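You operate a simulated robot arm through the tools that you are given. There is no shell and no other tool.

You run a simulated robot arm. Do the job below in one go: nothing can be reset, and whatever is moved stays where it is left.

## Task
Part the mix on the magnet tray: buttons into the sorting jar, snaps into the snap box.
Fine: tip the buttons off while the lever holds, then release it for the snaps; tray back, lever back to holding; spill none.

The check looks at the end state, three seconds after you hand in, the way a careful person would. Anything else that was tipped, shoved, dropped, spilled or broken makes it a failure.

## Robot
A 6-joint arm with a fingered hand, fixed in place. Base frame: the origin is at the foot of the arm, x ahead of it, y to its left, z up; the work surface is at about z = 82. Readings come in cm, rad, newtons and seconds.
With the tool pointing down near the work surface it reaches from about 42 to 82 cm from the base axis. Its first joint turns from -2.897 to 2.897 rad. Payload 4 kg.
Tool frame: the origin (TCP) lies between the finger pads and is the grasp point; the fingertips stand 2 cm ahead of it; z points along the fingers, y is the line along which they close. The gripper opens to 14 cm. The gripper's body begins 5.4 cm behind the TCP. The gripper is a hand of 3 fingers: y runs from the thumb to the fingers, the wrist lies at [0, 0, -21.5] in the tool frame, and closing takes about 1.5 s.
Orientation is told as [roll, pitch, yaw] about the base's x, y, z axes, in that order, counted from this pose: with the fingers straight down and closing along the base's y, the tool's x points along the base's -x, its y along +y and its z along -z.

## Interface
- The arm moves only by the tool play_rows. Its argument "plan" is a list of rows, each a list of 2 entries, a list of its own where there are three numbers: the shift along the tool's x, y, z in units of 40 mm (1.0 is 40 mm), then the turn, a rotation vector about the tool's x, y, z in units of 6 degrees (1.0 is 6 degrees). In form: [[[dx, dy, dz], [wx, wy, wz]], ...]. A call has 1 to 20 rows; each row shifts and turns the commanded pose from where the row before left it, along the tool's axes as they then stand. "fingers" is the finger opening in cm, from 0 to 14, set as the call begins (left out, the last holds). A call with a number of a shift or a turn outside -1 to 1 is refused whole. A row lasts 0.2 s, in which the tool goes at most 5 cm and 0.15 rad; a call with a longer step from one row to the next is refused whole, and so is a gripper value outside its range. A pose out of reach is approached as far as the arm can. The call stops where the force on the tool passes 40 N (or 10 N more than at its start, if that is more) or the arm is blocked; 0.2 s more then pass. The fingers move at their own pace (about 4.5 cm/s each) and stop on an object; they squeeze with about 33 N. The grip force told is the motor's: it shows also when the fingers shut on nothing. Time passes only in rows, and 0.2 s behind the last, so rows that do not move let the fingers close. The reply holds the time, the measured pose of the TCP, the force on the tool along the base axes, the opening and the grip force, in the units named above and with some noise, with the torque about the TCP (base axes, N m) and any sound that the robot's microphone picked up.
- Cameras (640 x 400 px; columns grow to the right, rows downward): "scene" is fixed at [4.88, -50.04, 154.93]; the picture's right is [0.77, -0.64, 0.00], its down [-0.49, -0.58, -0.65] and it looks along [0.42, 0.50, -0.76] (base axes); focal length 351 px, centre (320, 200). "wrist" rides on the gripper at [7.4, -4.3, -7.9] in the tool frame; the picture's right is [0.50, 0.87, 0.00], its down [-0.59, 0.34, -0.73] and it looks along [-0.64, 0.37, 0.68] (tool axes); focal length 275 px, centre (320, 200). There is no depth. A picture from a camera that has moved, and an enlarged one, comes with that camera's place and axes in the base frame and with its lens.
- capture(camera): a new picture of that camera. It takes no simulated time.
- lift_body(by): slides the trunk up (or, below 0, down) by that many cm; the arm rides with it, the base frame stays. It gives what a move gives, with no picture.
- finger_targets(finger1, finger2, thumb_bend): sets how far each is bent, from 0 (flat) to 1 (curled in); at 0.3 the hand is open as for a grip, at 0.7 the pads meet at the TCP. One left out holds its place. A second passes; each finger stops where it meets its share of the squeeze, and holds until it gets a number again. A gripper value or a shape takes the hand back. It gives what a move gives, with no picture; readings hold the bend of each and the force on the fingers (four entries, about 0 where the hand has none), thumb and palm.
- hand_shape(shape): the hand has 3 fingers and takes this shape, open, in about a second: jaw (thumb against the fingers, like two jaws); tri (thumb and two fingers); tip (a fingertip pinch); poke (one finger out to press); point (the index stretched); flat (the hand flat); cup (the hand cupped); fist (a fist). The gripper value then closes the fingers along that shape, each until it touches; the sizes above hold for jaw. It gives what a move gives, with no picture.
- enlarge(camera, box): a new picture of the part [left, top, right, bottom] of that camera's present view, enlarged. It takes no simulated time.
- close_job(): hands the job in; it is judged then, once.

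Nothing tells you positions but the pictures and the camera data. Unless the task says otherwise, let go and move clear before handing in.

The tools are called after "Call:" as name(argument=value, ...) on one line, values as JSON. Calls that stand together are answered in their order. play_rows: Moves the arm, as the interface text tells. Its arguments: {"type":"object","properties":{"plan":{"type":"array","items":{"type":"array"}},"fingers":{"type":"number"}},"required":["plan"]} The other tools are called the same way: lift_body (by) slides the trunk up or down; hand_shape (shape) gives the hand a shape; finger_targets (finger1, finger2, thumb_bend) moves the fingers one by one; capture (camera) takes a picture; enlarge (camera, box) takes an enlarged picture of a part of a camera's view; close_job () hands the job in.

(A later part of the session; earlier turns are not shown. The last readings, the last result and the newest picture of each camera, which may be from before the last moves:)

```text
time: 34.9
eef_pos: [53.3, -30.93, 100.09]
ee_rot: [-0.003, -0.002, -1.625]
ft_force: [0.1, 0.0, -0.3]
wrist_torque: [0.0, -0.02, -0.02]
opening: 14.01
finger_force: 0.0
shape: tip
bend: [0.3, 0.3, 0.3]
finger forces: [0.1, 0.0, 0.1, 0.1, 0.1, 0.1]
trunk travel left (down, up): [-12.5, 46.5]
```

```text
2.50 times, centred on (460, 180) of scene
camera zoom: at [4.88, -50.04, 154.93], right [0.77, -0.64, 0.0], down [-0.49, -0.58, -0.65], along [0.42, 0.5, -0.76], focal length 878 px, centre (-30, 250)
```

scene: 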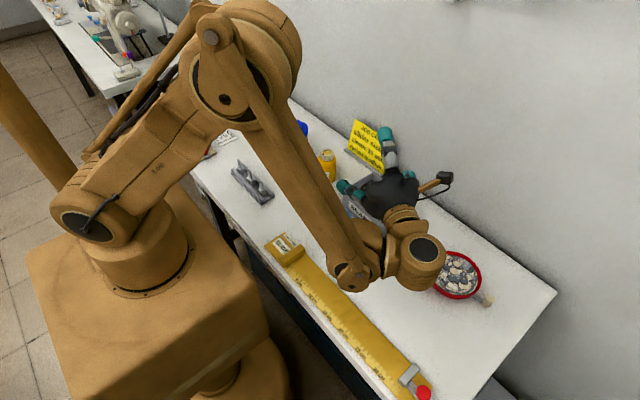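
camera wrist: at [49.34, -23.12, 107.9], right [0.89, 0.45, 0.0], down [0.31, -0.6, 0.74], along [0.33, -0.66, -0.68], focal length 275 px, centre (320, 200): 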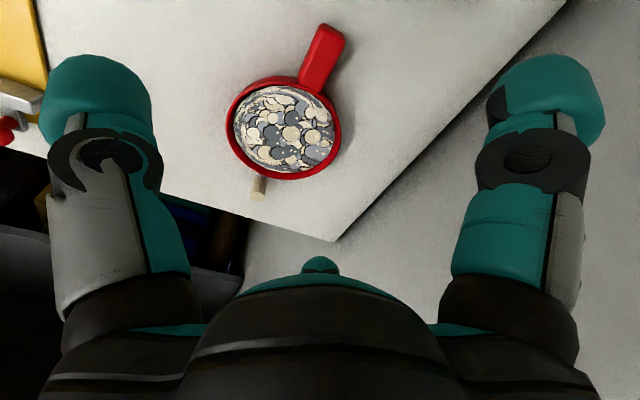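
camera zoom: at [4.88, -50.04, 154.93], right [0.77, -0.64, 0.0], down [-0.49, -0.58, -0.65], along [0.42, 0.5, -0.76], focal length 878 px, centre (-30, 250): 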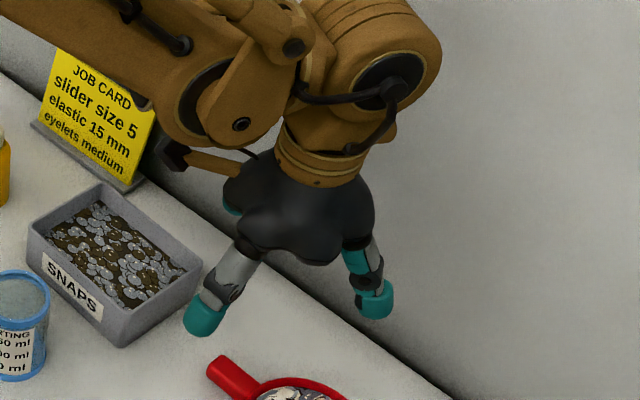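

Call:
play_rows(plan=[[[0, 0, 0], [0, 0, 0]], [[0, 0, 0], [0, 0, 0]], [[0, 0, 0], [0, 0, 0]], [[0, 0, 0], [0, 0, 0]], [[0, 0, 0], [0, 0, 0]], [[0, 0, 0], [0, 0, 0]], [[0, 0, 0], [0, 0, 0]]], fingers=3)

Call:
capture(camera="wrist")

Call:
enlarge(camera="scene", box=[400, 130, 500, 230])

Call:
hand_shape(shape="jaw")

Call:
play_rows(plan=[[[0, 0, 0], [0, 0, 0]], [[0, 0, 0], [0, 0, 0]], [[0, 0, 0], [0, 0, 0]], [[0, 0, 0], [0, 0, 0]], [[0, 0, 0], [0, 0, 0]], [[0, 0, 0], [0, 0, 0]], [[0, 0, 0], [0, 0, 0]]], fingers=3)

Call:
capture(camera="wrist")

Call:
enlarge(camera="scene", box=[400, 130, 500, 230])

```text
time: 36.5
eef_pos: [53.24, -30.86, 99.91]
ee_rot: [-0.002, -0.004, -1.624]
ft_force: [-0.9, 0.2, 0.3]
wrist_torque: [-0.01, 0.01, -0.05]
opening: 3.04
finger_force: 0.1
shape: tip
bend: [0.48, 0.48, 0.48]
finger forces: [0.1, 0.1, 0.0, 0.0, 0.1, 0.0]
trunk travel left (down, up): [-12.5, 46.5]
```

```text
taken
camera wrist: at [49.34, -23.12, 107.93], right [0.89, 0.45, 0.0], down [0.31, -0.6, 0.74], along [0.33, -0.66, -0.68], focal length 275 px, centre (320, 200)
```

wrist: 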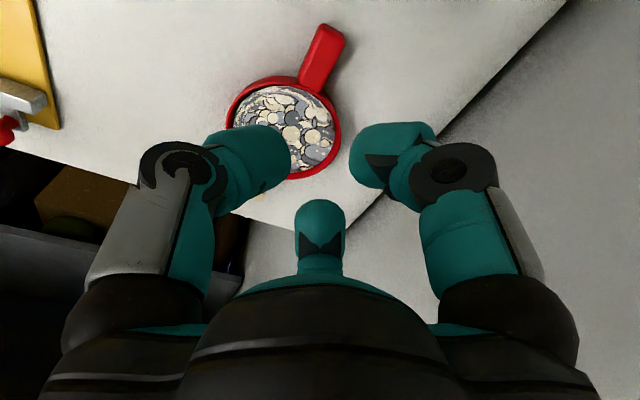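

```text
4.00 times, centred on (450, 180) of scene
camera zoom: at [4.88, -50.04, 154.93], right [0.77, -0.64, 0.0], down [-0.49, -0.58, -0.65], along [0.42, 0.5, -0.76], focal length 1405 px, centre (-200, 280)
```

zoom: 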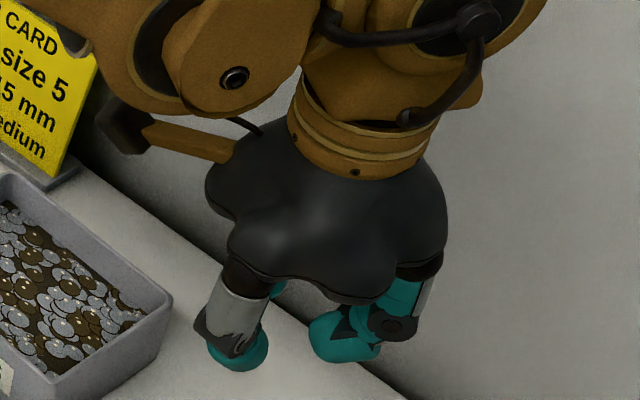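

```text
time: 37.4
eef_pos: [53.18, -30.9, 99.96]
ee_rot: [-0.003, -0.005, -1.625]
ft_force: [0.5, -0.3, -1.0]
wrist_torque: [0.0, -0.02, 0.0]
opening: 14.02
finger_force: 0.1
shape: jaw
bend: [0.3, 0.3, 0.3]
finger forces: [0.0, 0.1, 0.1, 0.0, 0.1, 0.1]
trunk travel left (down, up): [-12.5, 46.5]
```

```text
time: 39.0
eef_pos: [53.17, -30.95, 99.93]
ee_rot: [-0.001, -0.004, -1.626]
ft_force: [0.6, 0.6, 0.0]
wrist_torque: [-0.01, 0.01, -0.03]
opening: 3.02
finger_force: 0.1
shape: jaw
bend: [0.48, 0.48, 0.48]
finger forces: [0.0, 0.0, 0.0, 0.0, 0.0, 0.0]
trunk travel left (down, up): [-12.5, 46.5]
```

```text
taken
camera wrist: at [49.34, -23.12, 107.93], right [0.89, 0.45, 0.0], down [0.31, -0.6, 0.74], along [0.33, -0.66, -0.68], focal length 275 px, centre (320, 200)
```

wrist: 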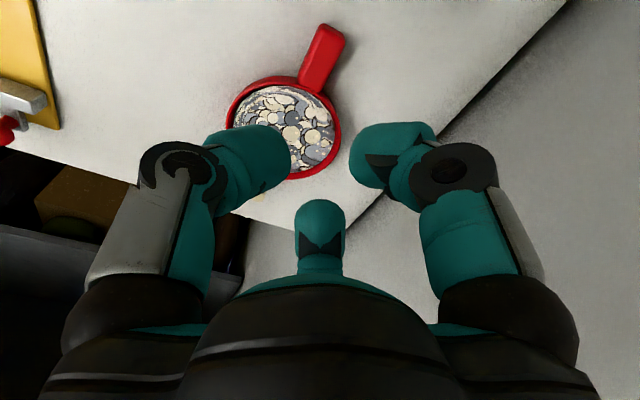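

```text
4.00 times, centred on (450, 180) of scene
camera zoom: at [4.88, -50.04, 154.93], right [0.77, -0.64, 0.0], down [-0.49, -0.58, -0.65], along [0.42, 0.5, -0.76], focal length 1405 px, centre (-200, 280)
```

zoom: 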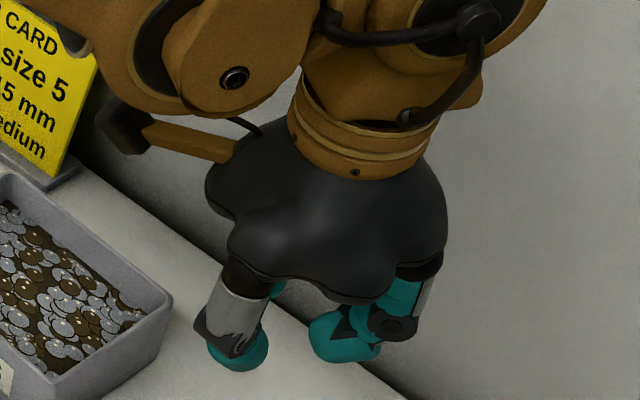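

All shapes close the same three fingers, 120° apart. The better grasp is finger 1 on the handle's end with the thumb and finger 2 straddling it, which means yaw ≈ -62°, clear of the rim. I'll turn and come down to z ≈ 88 to check.

Call:
play_rows(plan=[[[0, 0, 0], [0, 0, -1]], [[0, 0, 0], [0, 0, -1]], [[0, 0, 0], [0, 0, -1]], [[0, 0, 0], [0, 0, -1]], [[0, 0, 0], [0, 0, -1]], [[0, 0, 0], [0, 0, -0.18]], [[0.04, 0.058, 0.9], [0, 0, 0]], [[0, 0, 0.9], [0, 0, 0]], [[0, 0, 0.7], [0, 0, 0]], [[0, 0, 0.5], [0, 0, 0]]], fingers=6)

Call:
capture(camera="wrist")

Call:
enlarge(camera="scene", box=[380, 180, 510, 310])

```text
time: 41.2
eef_pos: [53.39, -30.67, 88.08]
ee_rot: [-0.003, -0.003, -1.083]
ft_force: [0.2, 0.8, -0.3]
wrist_torque: [0.0, 0.03, 0.01]
opening: 5.99
finger_force: 0.1
shape: jaw
bend: [0.37, 0.37, 0.36]
finger forces: [0.0, 0.1, 0.0, 0.0, 0.0, 0.0]
trunk travel left (down, up): [-12.5, 46.5]
```

```text
taken
camera wrist: at [46.04, -25.89, 96.0], right [0.53, 0.85, 0.0], down [0.58, -0.36, 0.73], along [0.62, -0.39, -0.68], focal length 275 px, centre (320, 200)
```

wrist: 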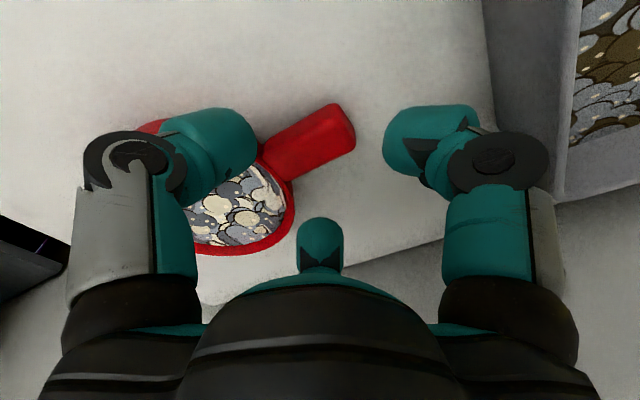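

```text
3.08 times, centred on (445, 245) of scene
camera zoom: at [4.88, -50.04, 154.93], right [0.77, -0.64, 0.0], down [-0.49, -0.58, -0.65], along [0.42, 0.5, -0.76], focal length 1081 px, centre (-65, 62)
```

zoom: 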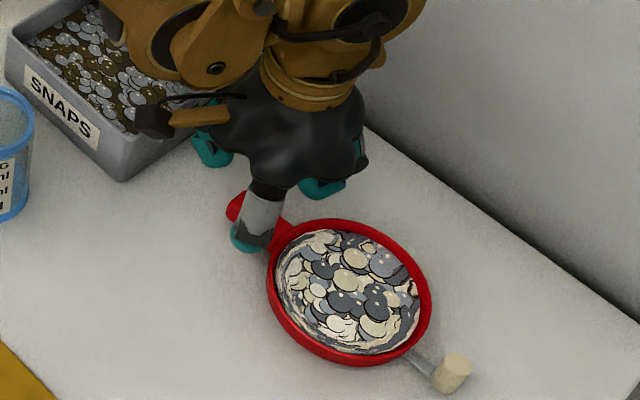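

Call:
enlarge(camera="wrist", box=[250, 90, 370, 190])

```text
4.00 times, centred on (310, 140) of wrist
camera zoom: at [46.04, -25.89, 96.0], right [0.53, 0.85, 0.0], down [0.58, -0.36, 0.73], along [0.62, -0.39, -0.68], focal length 1101 px, centre (360, 440)
```

zoom: 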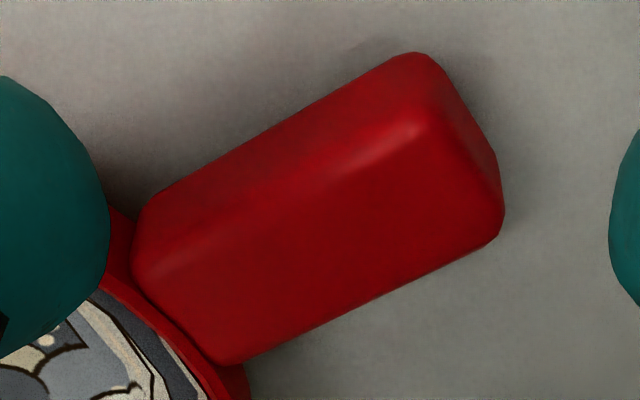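

The handle axis is at x ≈ 53.2 with its tip at y ≈ -29. I'll nudge 2 mm and descend to the grasp height, watching the force.

Call:
play_rows(plan=[[[0.023, -0.044, 0.3], [0, 0, 0]], [[0, 0, 0.3], [0, 0, 0]], [[0, 0, 0.15], [0, 0, 0]], [[0, 0, 0.1], [0, 0, 0]]])

Call:
capture(camera="wrist")

```text
time: 42.2
eef_pos: [53.27, -30.62, 84.67]
ee_rot: [-0.004, -0.001, -1.082]
ft_force: [0.5, 1.1, 0.3]
wrist_torque: [-0.01, 0.01, -0.04]
opening: 5.97
finger_force: 0.1
shape: jaw
bend: [0.37, 0.37, 0.36]
finger forces: [0.0, 0.1, 0.0, 0.0, 0.0, 0.0]
trunk travel left (down, up): [-12.5, 46.5]
```

```text
taken
camera wrist: at [45.87, -26.04, 92.59], right [0.53, 0.85, 0.0], down [0.58, -0.36, 0.73], along [0.62, -0.39, -0.68], focal length 275 px, centre (320, 200)
```

wrist: 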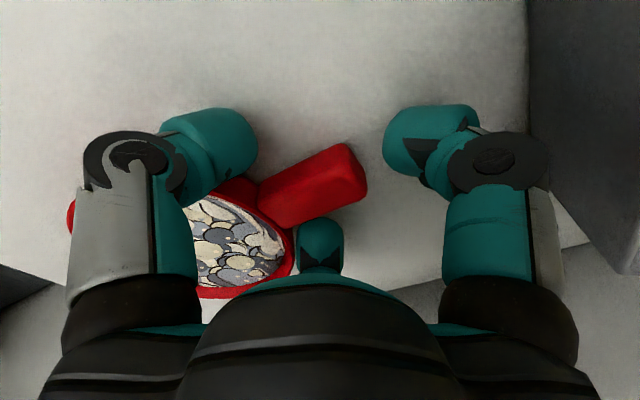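

No contact yet, and the handle is centred between the three fingers. Closing now.

Call:
play_rows(plan=[[[0, 0, 0], [0, 0, 0]], [[0, 0, 0], [0, 0, 0]], [[0, 0, 0], [0, 0, 0]], [[0, 0, 0], [0, 0, 0]], [[0, 0, 0], [0, 0, 0]], [[0, 0, 0], [0, 0, 0]], [[0, 0, 0], [0, 0, 0]]], fingers=0)

Call:
capture(camera="wrist")

Call:
enlarge(camera="scene", box=[380, 180, 510, 310])

```text
time: 43.8
eef_pos: [53.13, -30.65, 84.6]
ee_rot: [-0.003, -0.001, -1.082]
ft_force: [0.4, 0.2, 0.5]
wrist_torque: [0.01, 0.03, 0.02]
opening: 2.51
finger_force: 33.2
shape: jaw
bend: [0.49, 0.48, 0.53]
finger forces: [27.5, 25.0, 0.0, 0.0, 26.8, 0.0]
trunk travel left (down, up): [-12.5, 46.5]
```

```text
taken
camera wrist: at [45.88, -26.04, 92.6], right [0.53, 0.85, 0.0], down [0.58, -0.36, 0.73], along [0.62, -0.39, -0.68], focal length 275 px, centre (320, 200)
```

wrist: 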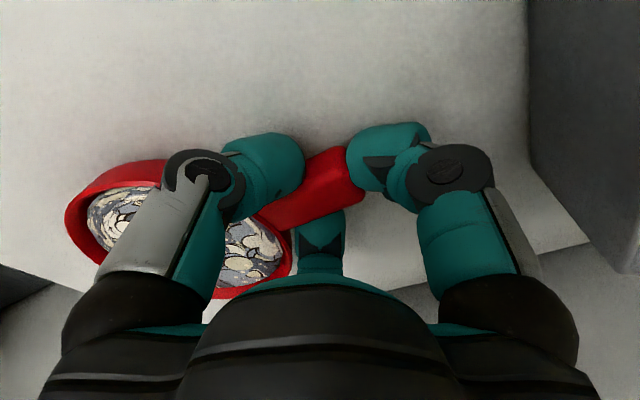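

```text
3.08 times, centred on (445, 245) of scene
camera zoom: at [4.88, -50.04, 154.93], right [0.77, -0.64, 0.0], down [-0.49, -0.58, -0.65], along [0.42, 0.5, -0.76], focal length 1081 px, centre (-65, 62)
```

zoom: 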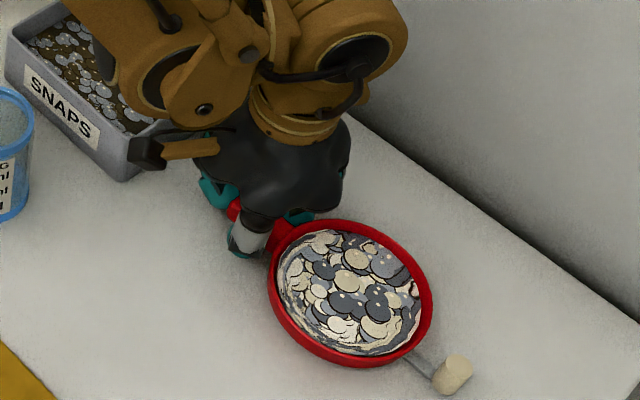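

A firm three-finger grip at about 26 N each, and the tray has not moved. I'll lift slowly by 3 cm and check that it hangs level.

Call:
play_rows(plan=[[[0, 0, -0.05], [0, 0, 0]], [[0, 0, -0.1], [0, 0, 0]], [[0, 0, -0.15], [0, 0, 0]], [[0, 0, -0.15], [0, 0, 0]], [[0, 0, -0.15], [0, 0, 0]], [[0, 0, -0.1], [0, 0, 0]], [[0, 0, -0.05], [0, 0, 0]], [[0, 0, 0], [0, 0, 0]]])

Call:
capture(camera="scene")

Call:
enlarge(camera="scene", box=[380, 180, 510, 310])

Call:
capture(camera="wrist")

```text
time: 45.6
eef_pos: [53.18, -30.7, 87.43]
ee_rot: [-0.002, -0.002, -1.083]
ft_force: [0.4, -0.7, -1.4]
wrist_torque: [0.16, 0.0, 0.03]
opening: 2.54
finger_force: 32.5
shape: jaw
bend: [0.99, 0.48, 0.53]
finger forces: [30.0, 23.5, 0.1, 0.1, 25.5, 0.1]
trunk travel left (down, up): [-12.5, 46.5]
```

```text
taken
```

scene: 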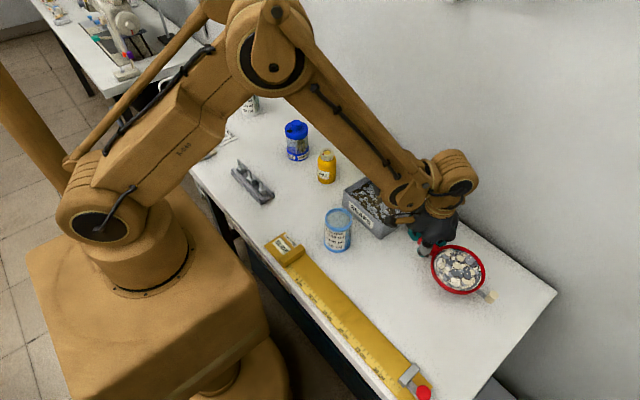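

```text
3.08 times, centred on (445, 245) of scene
camera zoom: at [4.88, -50.04, 154.93], right [0.77, -0.64, 0.0], down [-0.49, -0.58, -0.65], along [0.42, 0.5, -0.76], focal length 1081 px, centre (-65, 62)
```

zoom: 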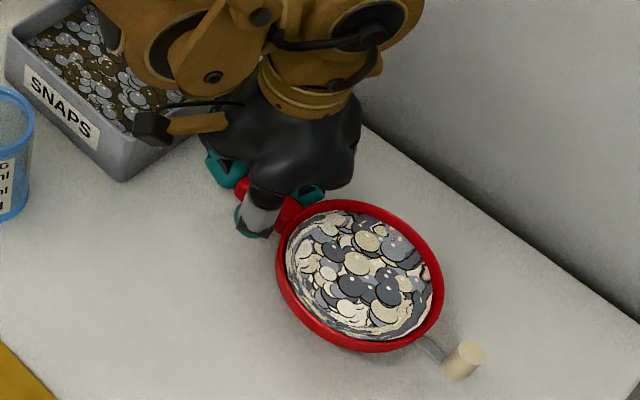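

```text
taken
camera wrist: at [45.85, -26.03, 95.47], right [0.53, 0.85, 0.0], down [0.58, -0.36, 0.73], along [0.62, -0.39, -0.68], focal length 275 px, centre (320, 200)
```

wrist: 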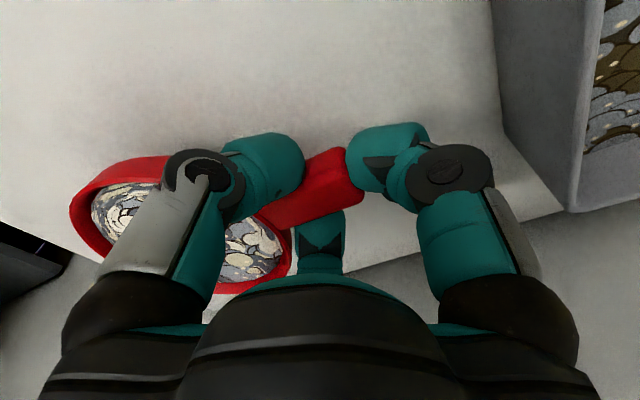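

The tray hangs level and firm. I'll raise it to about z = 99.5 and swing it clockwise at a gentle rate.

Call:
play_rows(plan=[[[0, 0, -0.3], [0, 0, 0]], [[0, 0, -0.6], [0, 0, 0]], [[0, 0, -0.6], [0, 0, 0]], [[0, 0, -0.6], [0, 0, 0]], [[0, 0, -0.6], [0, 0, 0]], [[0, 0, -0.3], [0, 0, 0]], [[0, 0, 0], [0, 0, 0.4]], [[0, 0, 0], [0, 0, 0.8]], [[0, 0, 0], [0, 0, 0.8]], [[0, 0, 0], [0, 0, 0.8]], [[0, 0, 0], [0, 0, 0.8]], [[0, 0, 0], [0, 0, 0.8]], [[0, 0, 0], [0, 0, 0.8]], [[0, 0, 0], [0, 0, 0.8]], [[0, 0, 0], [0, 0, 0.8]], [[0, 0, 0], [0, 0, 0.8]], [[0, 0, 0], [0, 0, 0.8]], [[0, 0, 0], [0, 0, 0.8]], [[0, 0, 0], [0, 0, 0.8]], [[0, 0, 0], [0, 0, 0.4]]])

Call:
capture(camera="scene")

```text
time: 49.8
eef_pos: [53.08, -30.69, 99.59]
ee_rot: [0.0, -0.003, -2.173]
ft_force: [-0.8, 0.4, -2.0]
wrist_torque: [0.09, -0.12, -0.01]
opening: 2.54
finger_force: 33.5
shape: jaw
bend: [0.99, 0.48, 0.53]
finger forces: [29.3, 23.6, 0.0, 0.1, 25.7, 0.1]
trunk travel left (down, up): [-12.5, 46.5]
```

```text
taken
```

scene: 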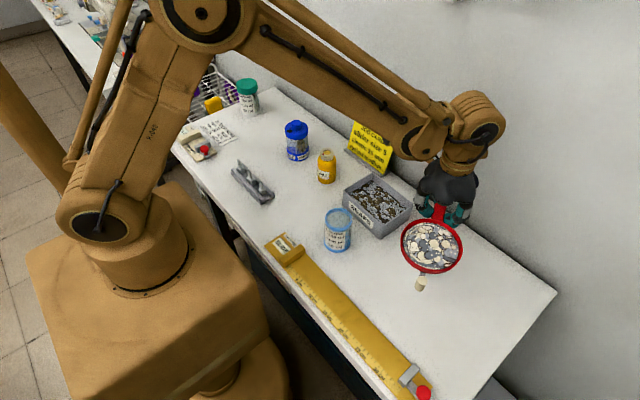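

Call:
play_rows(plan=[[[0, 0, 0], [0, 0, 0.45]], [[0, 0, 0], [0, 0, 0.8]], [[0, 0, 0], [0, 0, 0.8]], [[0, 0, 0], [0, 0, 0.8]], [[0, 0, 0], [0, 0, 0.8]], [[0, 0, 0], [0, 0, 0.8]], [[0, 0, 0], [0, 0, 0.8]], [[0, 0, 0], [0, 0, 0.8]], [[0, 0, 0], [0, 0, 0.8]], [[0, 0, 0], [0, 0, 0.8]], [[0, 0, 0], [0, 0, 0.8]], [[0, 0, 0], [0, 0, 0.8]]])

Call:
play_rows(plan=[[[-0.05, -0.25, 0.03], [0, 0, 0]], [[-0.09, -0.5, 0.08], [0, 0, 0]], [[-0.1, -0.58, 0.09], [0, 0, 0]], [[-0.1, -0.58, 0.09], [0, 0, 0]], [[-0.1, -0.58, 0.09], [0, 0, 0]], [[-0.1, -0.58, 0.09], [0, 0, 0]], [[-0.1, -0.58, 0.09], [0, 0, 0]], [[-0.08, -0.4, 0.06], [0, 0, 0]], [[-0.02, -0.18, 0.03], [0, 0, 0]]])

Call:
capture(camera="scene")

Call:
capture(camera="wrist")

```text
time: 52.4
eef_pos: [53.25, -30.75, 99.47]
ee_rot: [0.001, -0.001, 3.142]
ft_force: [-0.2, -0.8, -1.4]
wrist_torque: [-0.08, -0.13, -0.02]
opening: 2.54
finger_force: 33.3
shape: jaw
bend: [1.0, 0.48, 0.53]
finger forces: [29.2, 23.7, 0.0, 0.0, 25.8, 0.0]
trunk travel left (down, up): [-12.5, 46.5]
```

```text
time: 54.4
eef_pos: [50.17, -13.88, 96.94]
ee_rot: [0.005, -0.002, -3.141]
ft_force: [0.3, 0.5, -1.7]
wrist_torque: [-0.05, -0.17, -0.01]
opening: 2.56
finger_force: 32.6
shape: jaw
bend: [1.0, 0.48, 0.53]
finger forces: [29.2, 23.7, 0.1, 0.0, 25.8, 0.1]
trunk travel left (down, up): [-12.5, 46.5]
```

```text
taken
```

scene: 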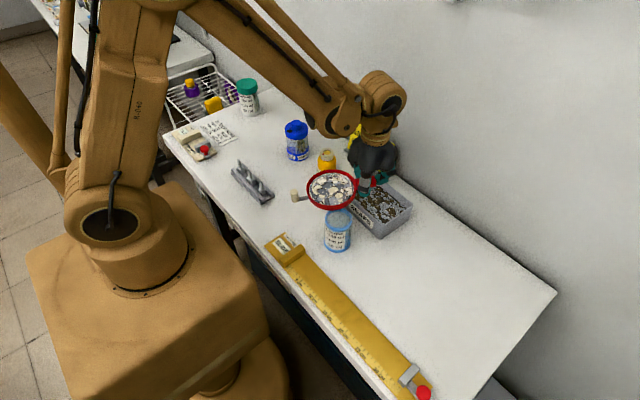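

```text
taken
camera wrist: at [57.58, -9.41, 104.81], right [0.5, -0.87, 0.0], down [-0.59, -0.34, 0.74], along [-0.64, -0.37, -0.68], focal length 275 px, centre (320, 200)
```

wrist: 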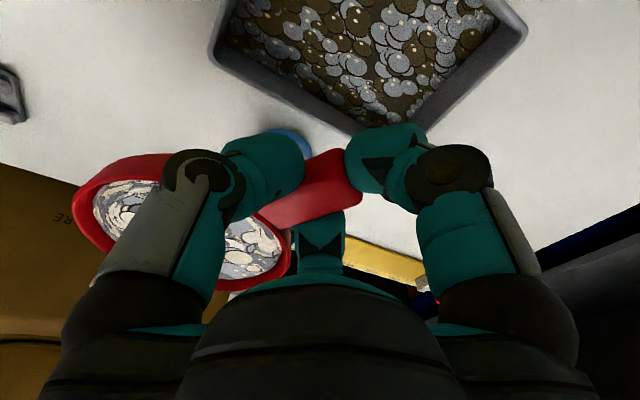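

The tray is now over the jar, level. I'll check the lip against the jar mouth.

Call:
enlarge(camera="scene", box=[280, 150, 400, 260])

```text
3.64 times, centred on (340, 205) of scene
camera zoom: at [4.88, -50.04, 154.93], right [0.77, -0.64, 0.0], down [-0.49, -0.58, -0.65], along [0.42, 0.5, -0.76], focal length 1277 px, centre (247, 182)
```

zoom: 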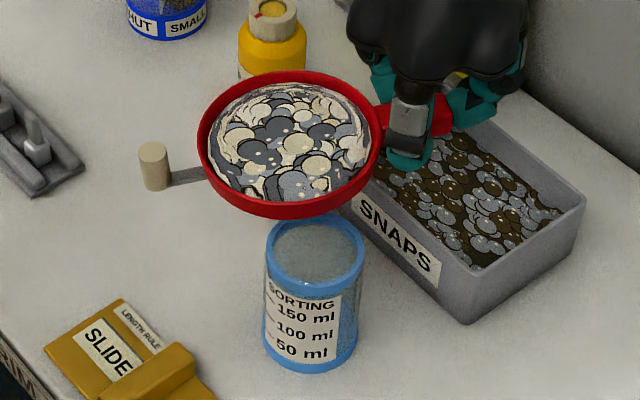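

Both views agree the tray rim sits lower than I had assumed (about 0.7 cm below the TCP), with its centre about 9 cm from the TCP. I'll shift slightly, lower 1.5 cm and begin tilting about the lip, 3° per row.

Call:
play_rows(plan=[[[0.09, -0.064, 0.18], [0, 0, 0]], [[0.09, -0.064, 0.19], [0, 0, 0]], [[-0.0057, 0.0098, -0.084], [0.433, 0.25, 0]], [[-0.0057, 0.0098, -0.084], [0.433, 0.25, 0]], [[-0.0057, 0.0098, -0.084], [0.433, 0.25, 0]], [[-0.0057, 0.0098, -0.084], [0.433, 0.25, 0]], [[0, 0, 0], [0, 0, 0]]])

Call:
enlarge(camera="scene", box=[280, 150, 400, 260])

```text
time: 56.0
eef_pos: [50.82, -13.56, 96.76]
ee_rot: [-0.179, 0.103, 3.134]
ft_force: [0.0, 0.8, -0.9]
wrist_torque: [-0.08, -0.11, 0.02]
opening: 2.52
finger_force: 33.2
shape: jaw
bend: [1.0, 0.48, 0.53]
finger forces: [29.0, 24.2, 0.0, 0.0, 25.5, 0.1]
trunk travel left (down, up): [-12.5, 46.5]
```

```text
3.64 times, centred on (340, 205) of scene
camera zoom: at [4.88, -50.04, 154.93], right [0.77, -0.64, 0.0], down [-0.49, -0.58, -0.65], along [0.42, 0.5, -0.76], focal length 1277 px, centre (247, 182)
```

zoom: 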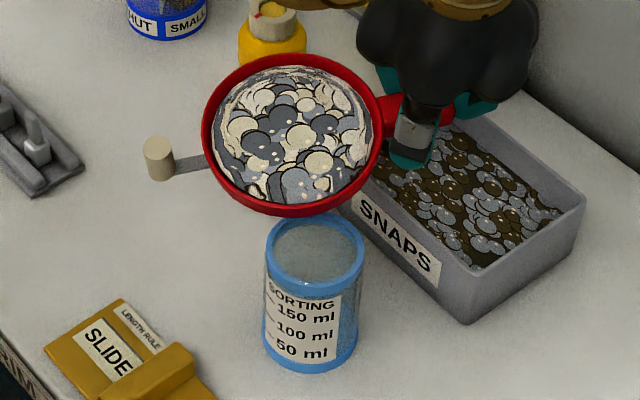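

Nothing moves yet at 12°. The lip sits about 0.4 cm to the hand's far side, so I'll correct that and tilt on to 24°.

Call:
play_rows(plan=[[[0.081, 0.06, -0.084], [0.433, 0.25, 0]], [[-0.0057, 0.0098, -0.084], [0.433, 0.25, 0]], [[-0.0057, 0.0098, -0.084], [0.433, 0.25, 0]], [[-0.0057, 0.0098, -0.084], [0.433, 0.25, 0]], [[0, 0, 0], [0, 0, 0]]])

Call:
enlarge(camera="scene", box=[280, 150, 400, 260])

```text
time: 57.2
eef_pos: [50.9, -14.26, 97.92]
ee_rot: [-0.368, 0.203, 3.107]
ft_force: [0.2, 0.2, -1.5]
wrist_torque: [-0.08, -0.14, -0.03]
opening: 2.49
finger_force: 33.2
shape: jaw
bend: [1.0, 0.48, 0.53]
finger forces: [28.7, 24.7, 0.0, 0.0, 25.2, 0.0]
trunk travel left (down, up): [-12.5, 46.5]
```

```text
3.64 times, centred on (340, 205) of scene
camera zoom: at [4.88, -50.04, 154.93], right [0.77, -0.64, 0.0], down [-0.49, -0.58, -0.65], along [0.42, 0.5, -0.76], focal length 1277 px, centre (247, 182)
```

zoom: 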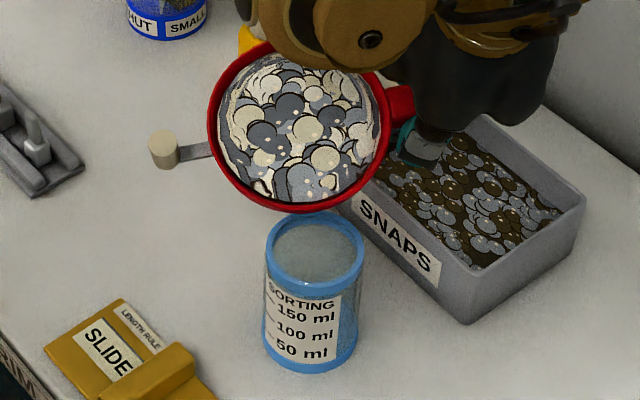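

Call:
play_rows(plan=[[[-0.083, 0.143, 0.063], [0, 0, 0]], [[-0.0057, 0.0098, -0.084], [0.433, 0.25, 0]], [[-0.0057, 0.0098, -0.084], [0.433, 0.25, 0]], [[0, 0, 0], [0, 0, 0]], [[0, 0, 0], [0, 0, 0]]])

Call:
enlarge(camera="scene", box=[280, 150, 400, 260])

```text
time: 58.4
eef_pos: [50.45, -15.04, 98.08]
ee_rot: [-0.461, 0.251, 3.083]
ft_force: [0.8, -0.5, -1.6]
wrist_torque: [-0.07, -0.13, 0.02]
opening: 2.51
finger_force: 33.1
shape: jaw
bend: [1.0, 0.48, 0.53]
finger forces: [28.5, 24.8, 0.0, 0.0, 25.1, 0.0]
trunk travel left (down, up): [-12.5, 46.5]
```

```text
3.64 times, centred on (340, 205) of scene
camera zoom: at [4.88, -50.04, 154.93], right [0.77, -0.64, 0.0], down [-0.49, -0.58, -0.65], along [0.42, 0.5, -0.76], focal length 1277 px, centre (247, 182)
```

zoom: 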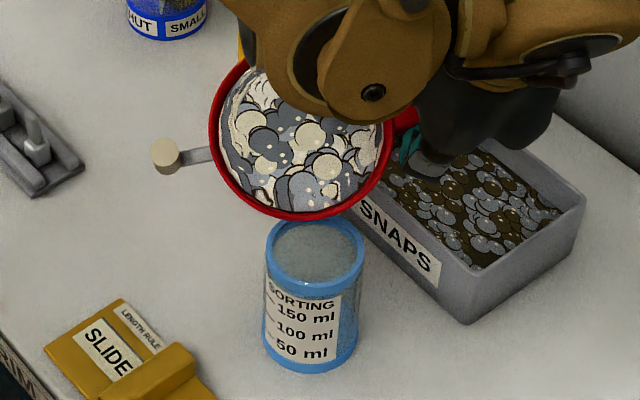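

Call:
play_rows(plan=[[[-0.0057, 0.0098, -0.084], [0.433, 0.25, 0]], [[-0.0057, 0.0098, -0.084], [0.433, 0.25, 0]], [[0, 0, 0], [0, 0, 0]], [[0, 0, 0], [0, 0, 0]]])

Call:
enlarge(camera="scene", box=[280, 150, 400, 260])

Call:
capture(camera="wrist")

```text
time: 59.4
eef_pos: [50.27, -15.52, 98.62]
ee_rot: [-0.559, 0.295, 3.057]
ft_force: [0.5, 0.4, -2.5]
wrist_torque: [-0.11, -0.14, 0.0]
opening: 2.51
finger_force: 32.7
shape: jaw
bend: [1.0, 0.48, 0.53]
finger forces: [28.2, 25.1, 0.0, 0.1, 25.1, 0.0]
trunk travel left (down, up): [-12.5, 46.5]
```

```text
3.64 times, centred on (340, 205) of scene
camera zoom: at [4.88, -50.04, 154.93], right [0.77, -0.64, 0.0], down [-0.49, -0.58, -0.65], along [0.42, 0.5, -0.76], focal length 1277 px, centre (247, 182)
```

zoom: 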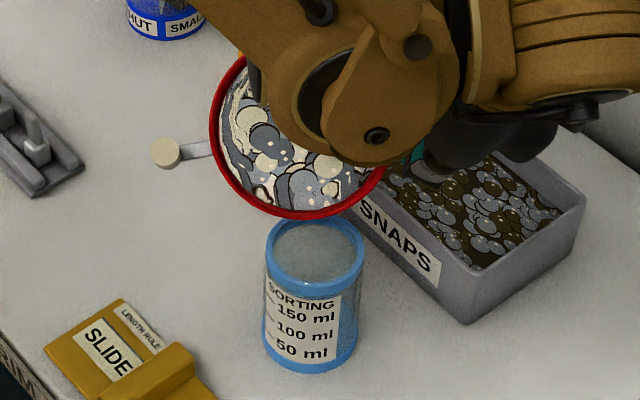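

```text
taken
camera wrist: at [54.61, -16.21, 109.4], right [0.55, -0.78, -0.29], down [-0.75, -0.62, 0.25], along [-0.38, 0.08, -0.92], focal length 275 px, centre (320, 200)
```

wrist: 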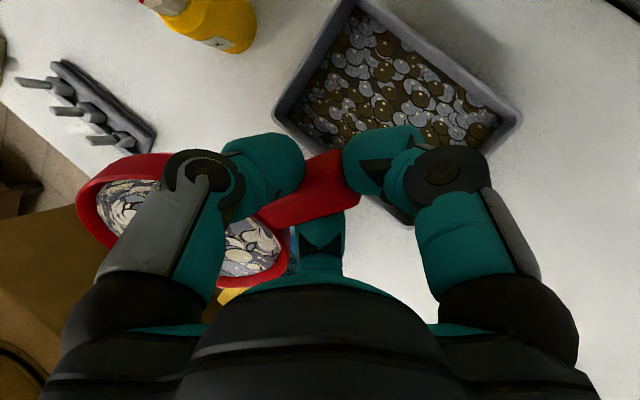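

Call:
play_rows(plan=[[[-0.0057, 0.0098, -0.084], [0.433, 0.25, 0]], [[-0.0057, 0.0098, -0.084], [0.433, 0.25, 0]], [[0, 0, 0], [0, 0, 0]], [[0, 0, 0], [0, 0, 0]], [[0, 0, 0], [0, 0, 0]]])

Call:
enlarge(camera="scene", box=[280, 150, 400, 260])

```text
time: 60.6
eef_pos: [50.0, -15.84, 99.13]
ee_rot: [-0.661, 0.34, 3.025]
ft_force: [0.0, -0.8, -1.4]
wrist_torque: [-0.11, -0.14, 0.01]
opening: 2.54
finger_force: 32.8
shape: jaw
bend: [1.0, 0.48, 0.53]
finger forces: [28.1, 25.3, 0.1, 0.0, 24.8, 0.0]
trunk travel left (down, up): [-12.5, 46.5]
```

```text
3.64 times, centred on (340, 205) of scene
camera zoom: at [4.88, -50.04, 154.93], right [0.77, -0.64, 0.0], down [-0.49, -0.58, -0.65], along [0.42, 0.5, -0.76], focal length 1277 px, centre (247, 182)
```

zoom: 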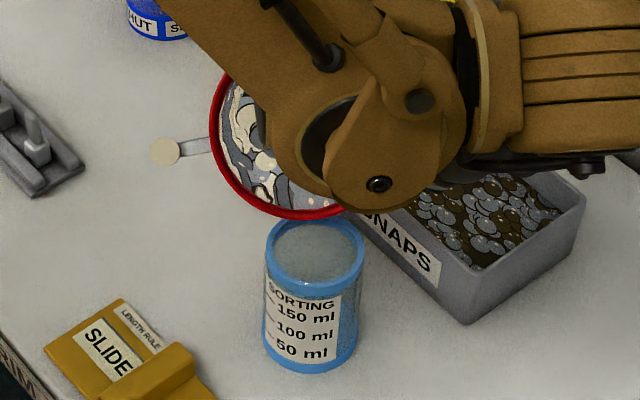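

Still holding at 42°. I'll lower the lip a little nearer the jar and carry on in small steps.

Call:
play_rows(plan=[[[-0.067, 0.116, 0.149], [0, 0, 0]], [[-0.0057, 0.0098, -0.084], [0.433, 0.25, 0]], [[0, 0, 0], [0, 0, 0]], [[0, 0, 0], [0, 0, 0]], [[0, 0, 0], [0, 0, 0]]])

Call:
enlarge(camera="scene", box=[280, 150, 400, 260])

Call:
play_rows(plan=[[[-0.0057, 0.0098, -0.084], [0.433, 0.25, 0]], [[0, 0, 0], [0, 0, 0]], [[0, 0, 0], [0, 0, 0]], [[0, 0, 0], [0, 0, 0]]])

Call:
enlarge(camera="scene", box=[280, 150, 400, 260])

```text
time: 61.8
eef_pos: [49.84, -15.93, 98.45]
ee_rot: [-0.712, 0.359, 3.008]
ft_force: [-0.2, 0.0, -1.5]
wrist_torque: [-0.09, -0.11, -0.02]
opening: 2.52
finger_force: 33.0
shape: jaw
bend: [1.0, 0.48, 0.53]
finger forces: [28.0, 25.7, 0.1, 0.1, 24.8, 0.1]
trunk travel left (down, up): [-12.5, 46.5]
```

```text
3.64 times, centred on (340, 205) of scene
camera zoom: at [4.88, -50.04, 154.93], right [0.77, -0.64, 0.0], down [-0.49, -0.58, -0.65], along [0.42, 0.5, -0.76], focal length 1277 px, centre (247, 182)
```

zoom: 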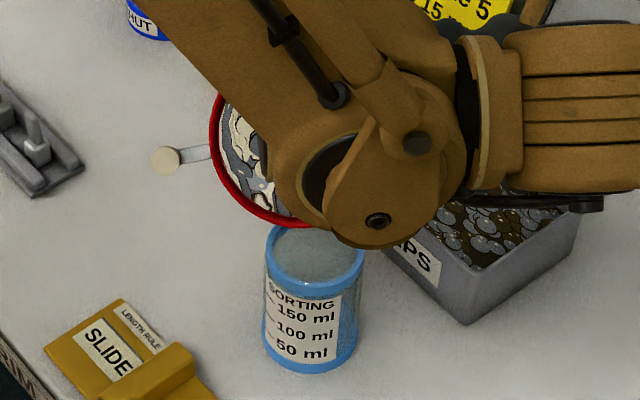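

```text
time: 62.8
eef_pos: [49.66, -16.16, 98.71]
ee_rot: [-0.763, 0.379, 2.989]
ft_force: [0.2, 0.7, -2.3]
wrist_torque: [-0.09, -0.09, 0.02]
opening: 2.52
finger_force: 33.2
shape: jaw
bend: [1.0, 0.48, 0.53]
finger forces: [27.8, 25.8, 0.0, 0.0, 24.7, 0.0]
trunk travel left (down, up): [-12.5, 46.5]
```

```text
3.64 times, centred on (340, 205) of scene
camera zoom: at [4.88, -50.04, 154.93], right [0.77, -0.64, 0.0], down [-0.49, -0.58, -0.65], along [0.42, 0.5, -0.76], focal length 1277 px, centre (247, 182)
```

zoom: 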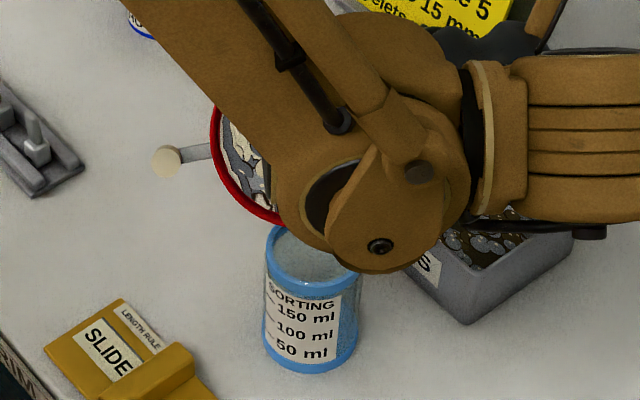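

Call:
play_rows(plan=[[[-0.0057, 0.0098, -0.084], [0.433, 0.25, 0]], [[0, 0, 0], [0, 0, 0]], [[0, 0, 0], [0, 0, 0]], [[0, 0, 0], [0, 0, 0]]])

Call:
enlarge(camera="scene", box=[290, 170, 380, 260])

Call:
capture(camera="wrist")

```text
time: 63.8
eef_pos: [49.53, -16.45, 98.93]
ee_rot: [-0.818, 0.399, 2.969]
ft_force: [0.1, -0.4, -0.8]
wrist_torque: [-0.09, -0.16, -0.02]
opening: 2.53
finger_force: 32.8
shape: jaw
bend: [1.0, 0.48, 0.53]
finger forces: [27.6, 25.9, 0.0, 0.0, 24.8, 0.0]
trunk travel left (down, up): [-12.5, 46.5]
```

```text
4.44 times, centred on (335, 215) of scene
camera zoom: at [4.88, -50.04, 154.93], right [0.77, -0.64, 0.0], down [-0.49, -0.58, -0.65], along [0.42, 0.5, -0.76], focal length 1561 px, centre (253, 133)
```

zoom: 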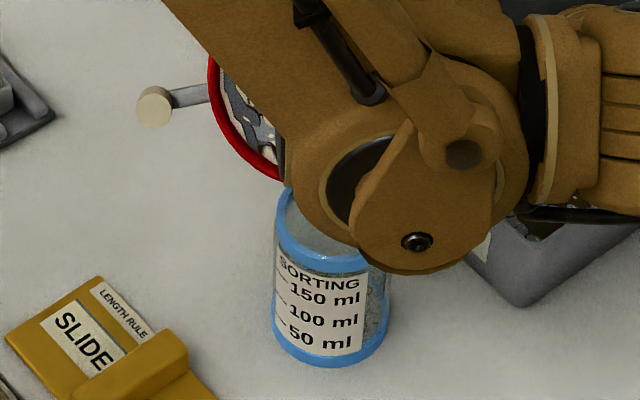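

```text
taken
camera wrist: at [52.51, -19.76, 109.66], right [0.59, -0.71, -0.39], down [-0.76, -0.65, 0.01], along [-0.26, 0.29, -0.92], focal length 275 px, centre (320, 200)
```

wrist: 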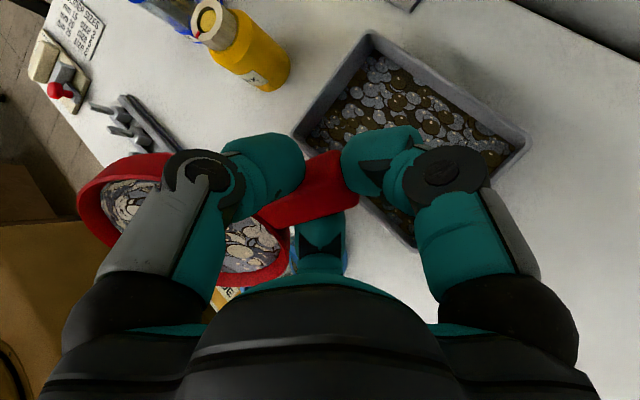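

Call:
enlarge(camera="wrist", box=[70, 140, 360, 310])

Call:
enlarge(camera="scene", box=[315, 195, 365, 255])

```text
2.21 times, centred on (215, 225) of wrist
camera zoom: at [52.51, -19.76, 109.66], right [0.59, -0.71, -0.39], down [-0.76, -0.65, 0.01], along [-0.26, 0.29, -0.92], focal length 608 px, centre (552, 145)
```

zoom: 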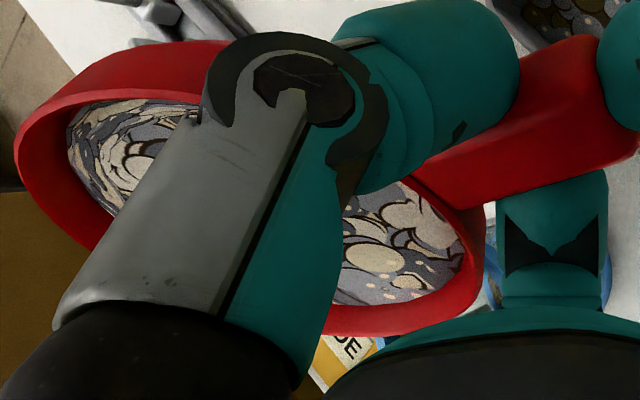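

```text
6.67 times, centred on (340, 225) of scene
camera zoom: at [4.88, -50.04, 154.93], right [0.77, -0.64, 0.0], down [-0.49, -0.58, -0.65], along [0.42, 0.5, -0.76], focal length 2342 px, centre (187, 33)
```

zoom: 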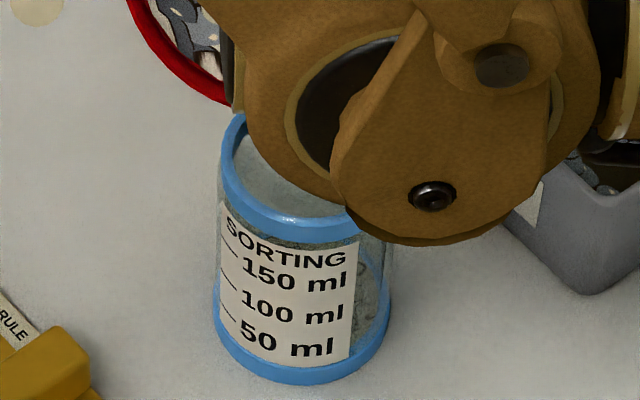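

Still nothing out at 51°; the wrist view confirms that the lip lies over the jar. I'll continue in 3° steps.

Call:
play_rows(plan=[[[-0.0057, 0.0098, -0.084], [0.433, 0.25, 0]], [[0, 0, 0], [0, 0, 0]], [[0, 0, 0], [0, 0, 0]], [[0, 0, 0], [0, 0, 0]]])

Call:
enlarge(camera="scene", box=[290, 170, 380, 260])

Call:
enlarge(camera="wrist", box=[70, 140, 360, 310])

```text
time: 64.8
eef_pos: [49.32, -16.72, 99.04]
ee_rot: [-0.872, 0.415, 2.947]
ft_force: [0.5, -0.4, -2.0]
wrist_torque: [-0.12, -0.13, -0.01]
opening: 2.49
finger_force: 32.9
shape: jaw
bend: [1.0, 0.48, 0.53]
finger forces: [27.5, 26.0, 0.0, 0.0, 24.8, 0.0]
trunk travel left (down, up): [-12.5, 46.5]
```

```text
4.44 times, centred on (335, 215) of scene
camera zoom: at [4.88, -50.04, 154.93], right [0.77, -0.64, 0.0], down [-0.49, -0.58, -0.65], along [0.42, 0.5, -0.76], focal length 1561 px, centre (253, 133)
```

zoom: 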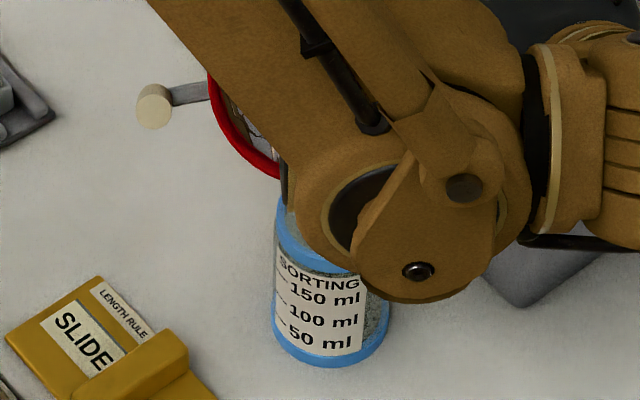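

```text
2.21 times, centred on (215, 225) of wrist
camera zoom: at [52.11, -20.44, 109.76], right [0.6, -0.69, -0.4], down [-0.76, -0.64, -0.04], along [-0.23, 0.33, -0.91], focal length 608 px, centre (552, 145)
```

zoom: 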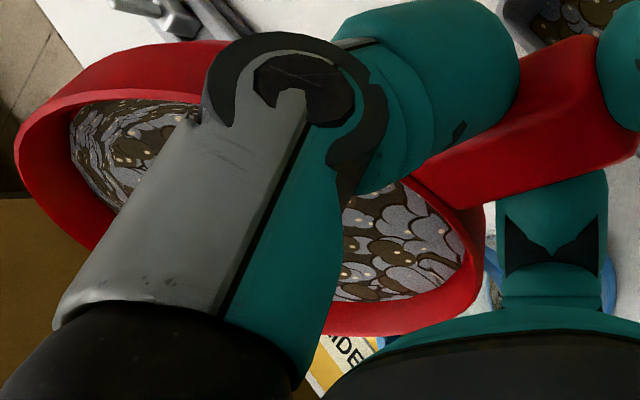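

The tray now shows only snaps, so the buttons slid off at about 53°. I'll rise a little, tilt back level and look into the jar.

Call:
play_rows(plan=[[[0, 0, 0], [0, 0, 0]], [[0, 0, 0], [0, 0, 0]], [[0.1, -0.175, -0.147], [0, 0, 0]], [[0.1, -0.175, -0.147], [0, 0, 0]], [[0.0047, -0.0082, 0.169], [-0.866, -0.5, 0]], [[0.0047, -0.0082, 0.169], [-0.866, -0.5, 0]], [[0.0047, -0.0082, 0.169], [-0.866, -0.5, 0]], [[0.0047, -0.0082, 0.169], [-0.866, -0.5, 0]], [[0.0047, -0.0082, 0.169], [-0.866, -0.5, 0]], [[0.0047, -0.0082, 0.169], [-0.866, -0.5, 0]], [[0.0047, -0.0082, 0.169], [-0.866, -0.5, 0]], [[0.0047, -0.0082, 0.169], [-0.866, -0.5, 0]], [[0.0047, -0.0082, 0.169], [-0.866, -0.5, 0]], [[0, 0, 0], [0, 0, 0]]])

Call:
capture(camera="scene")

Call:
enlarge(camera="scene", box=[280, 150, 400, 260])

```text
time: 67.8
eef_pos: [51.04, -14.13, 96.17]
ee_rot: [0.004, -0.002, -3.142]
ft_force: [-0.3, 0.1, -1.7]
wrist_torque: [-0.09, -0.16, 0.0]
opening: 2.47
finger_force: 33.0
shape: jaw
bend: [1.0, 0.48, 0.53]
finger forces: [26.7, 24.0, 0.0, 0.0, 26.6, 0.0]
trunk travel left (down, up): [-12.5, 46.5]
```

```text
taken
```

scene: 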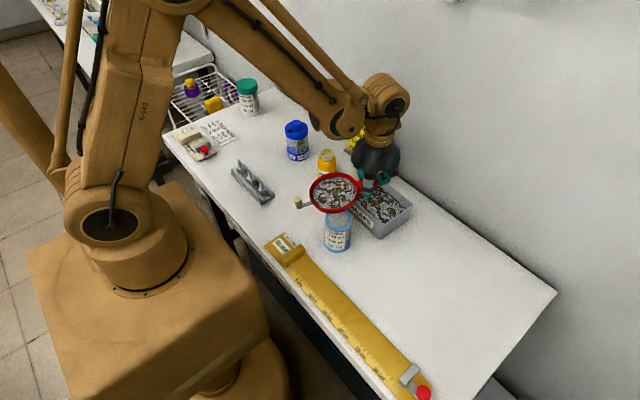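

```text
3.64 times, centred on (340, 205) of scene
camera zoom: at [4.88, -50.04, 154.93], right [0.77, -0.64, 0.0], down [-0.49, -0.58, -0.65], along [0.42, 0.5, -0.76], focal length 1277 px, centre (247, 182)
```

zoom: 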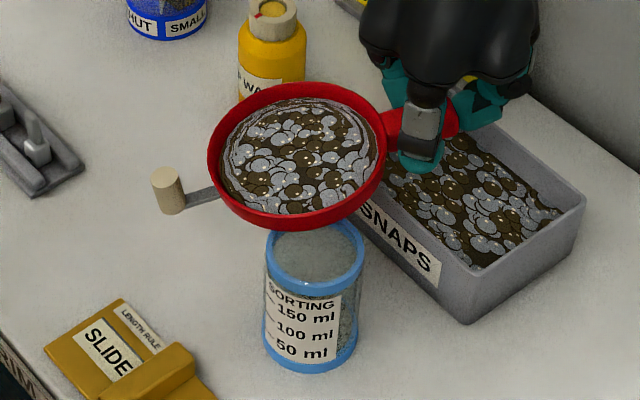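

The tray holds only snaps and I see nothing on the table. I'll carry it back toward its place, checking the jar as soon as the view is clear.

Call:
play_rows(plan=[[[0, 0, -0.3], [0, 0, 0]], [[0.03, 0.25, -0.25], [0, 0, 0]], [[0.06, 0.5, -0.1], [0, 0, 0]], [[0.075, 0.58, -0.05], [0, 0, 0]], [[0.075, 0.58, -0.05], [0, 0, 0]], [[0.075, 0.58, -0.05], [0, 0, 0]], [[0.075, 0.58, -0.03], [0, 0, 0]], [[0.075, 0.55, 0], [0, 0, 0]], [[0.05, 0.35, 0], [0, 0, 0]], [[0.02, 0.17, 0], [0, 0, 0]]])

Call:
play_rows(plan=[[[0, 0, 0], [0, 0, -0.45]], [[0, 0, 0], [0, 0, -0.8]], [[0, 0, 0], [0, 0, -0.8]], [[0, 0, 0], [0, 0, -0.8]], [[0, 0, 0], [0, 0, -0.8]], [[0, 0, 0], [0, 0, -0.8]], [[0, 0, 0], [0, 0, -0.8]], [[0, 0, 0], [0, 0, -0.8]], [[0, 0, 0], [0, 0, -0.8]], [[0, 0, 0], [0, 0, -0.8]], [[0, 0, 0], [0, 0, -0.8]], [[0, 0, 0], [0, 0, -0.8]], [[0, 0, 0], [0, 0, -0.8]]])

Call:
capture(camera="scene")

Call:
enlarge(camera="scene", box=[280, 150, 400, 260])

```text
time: 70.0
eef_pos: [53.04, -30.64, 99.54]
ee_rot: [0.001, -0.002, -3.14]
ft_force: [-0.3, -0.5, -1.6]
wrist_torque: [-0.08, -0.15, -0.01]
opening: 2.47
finger_force: 33.4
shape: jaw
bend: [1.0, 0.48, 0.53]
finger forces: [26.6, 24.0, 0.1, 0.1, 26.7, 0.0]
trunk travel left (down, up): [-12.5, 46.5]
```

```text
time: 72.8
eef_pos: [53.13, -30.57, 99.52]
ee_rot: [0.0, -0.004, -2.089]
ft_force: [0.2, 0.5, -1.0]
wrist_torque: [0.11, -0.12, -0.02]
opening: 2.48
finger_force: 32.8
shape: jaw
bend: [1.0, 0.48, 0.53]
finger forces: [26.2, 24.2, 0.0, 0.1, 26.9, 0.0]
trunk travel left (down, up): [-12.5, 46.5]
```

```text
taken
```

scene: 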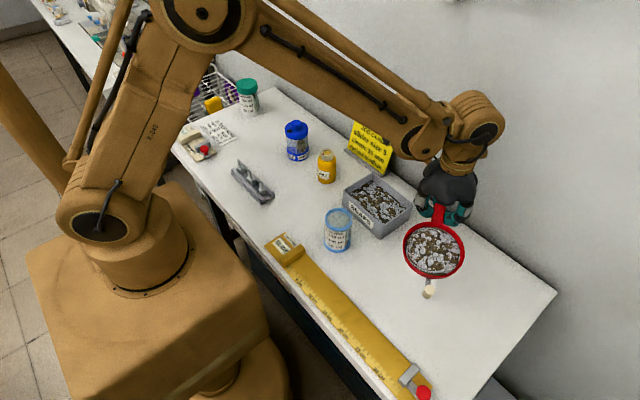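

```text
3.64 times, centred on (340, 205) of scene
camera zoom: at [4.88, -50.04, 154.93], right [0.77, -0.64, 0.0], down [-0.49, -0.58, -0.65], along [0.42, 0.5, -0.76], focal length 1277 px, centre (247, 182)
```

zoom: 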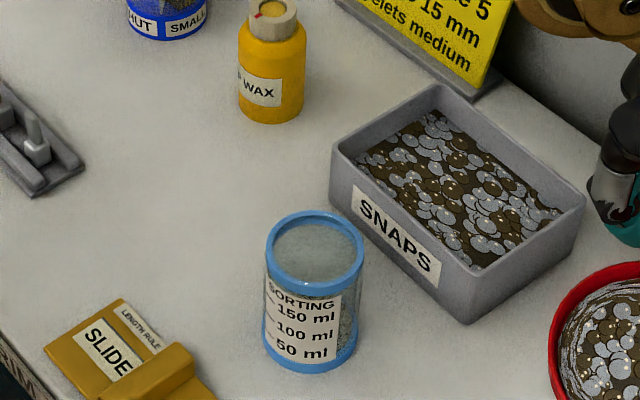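

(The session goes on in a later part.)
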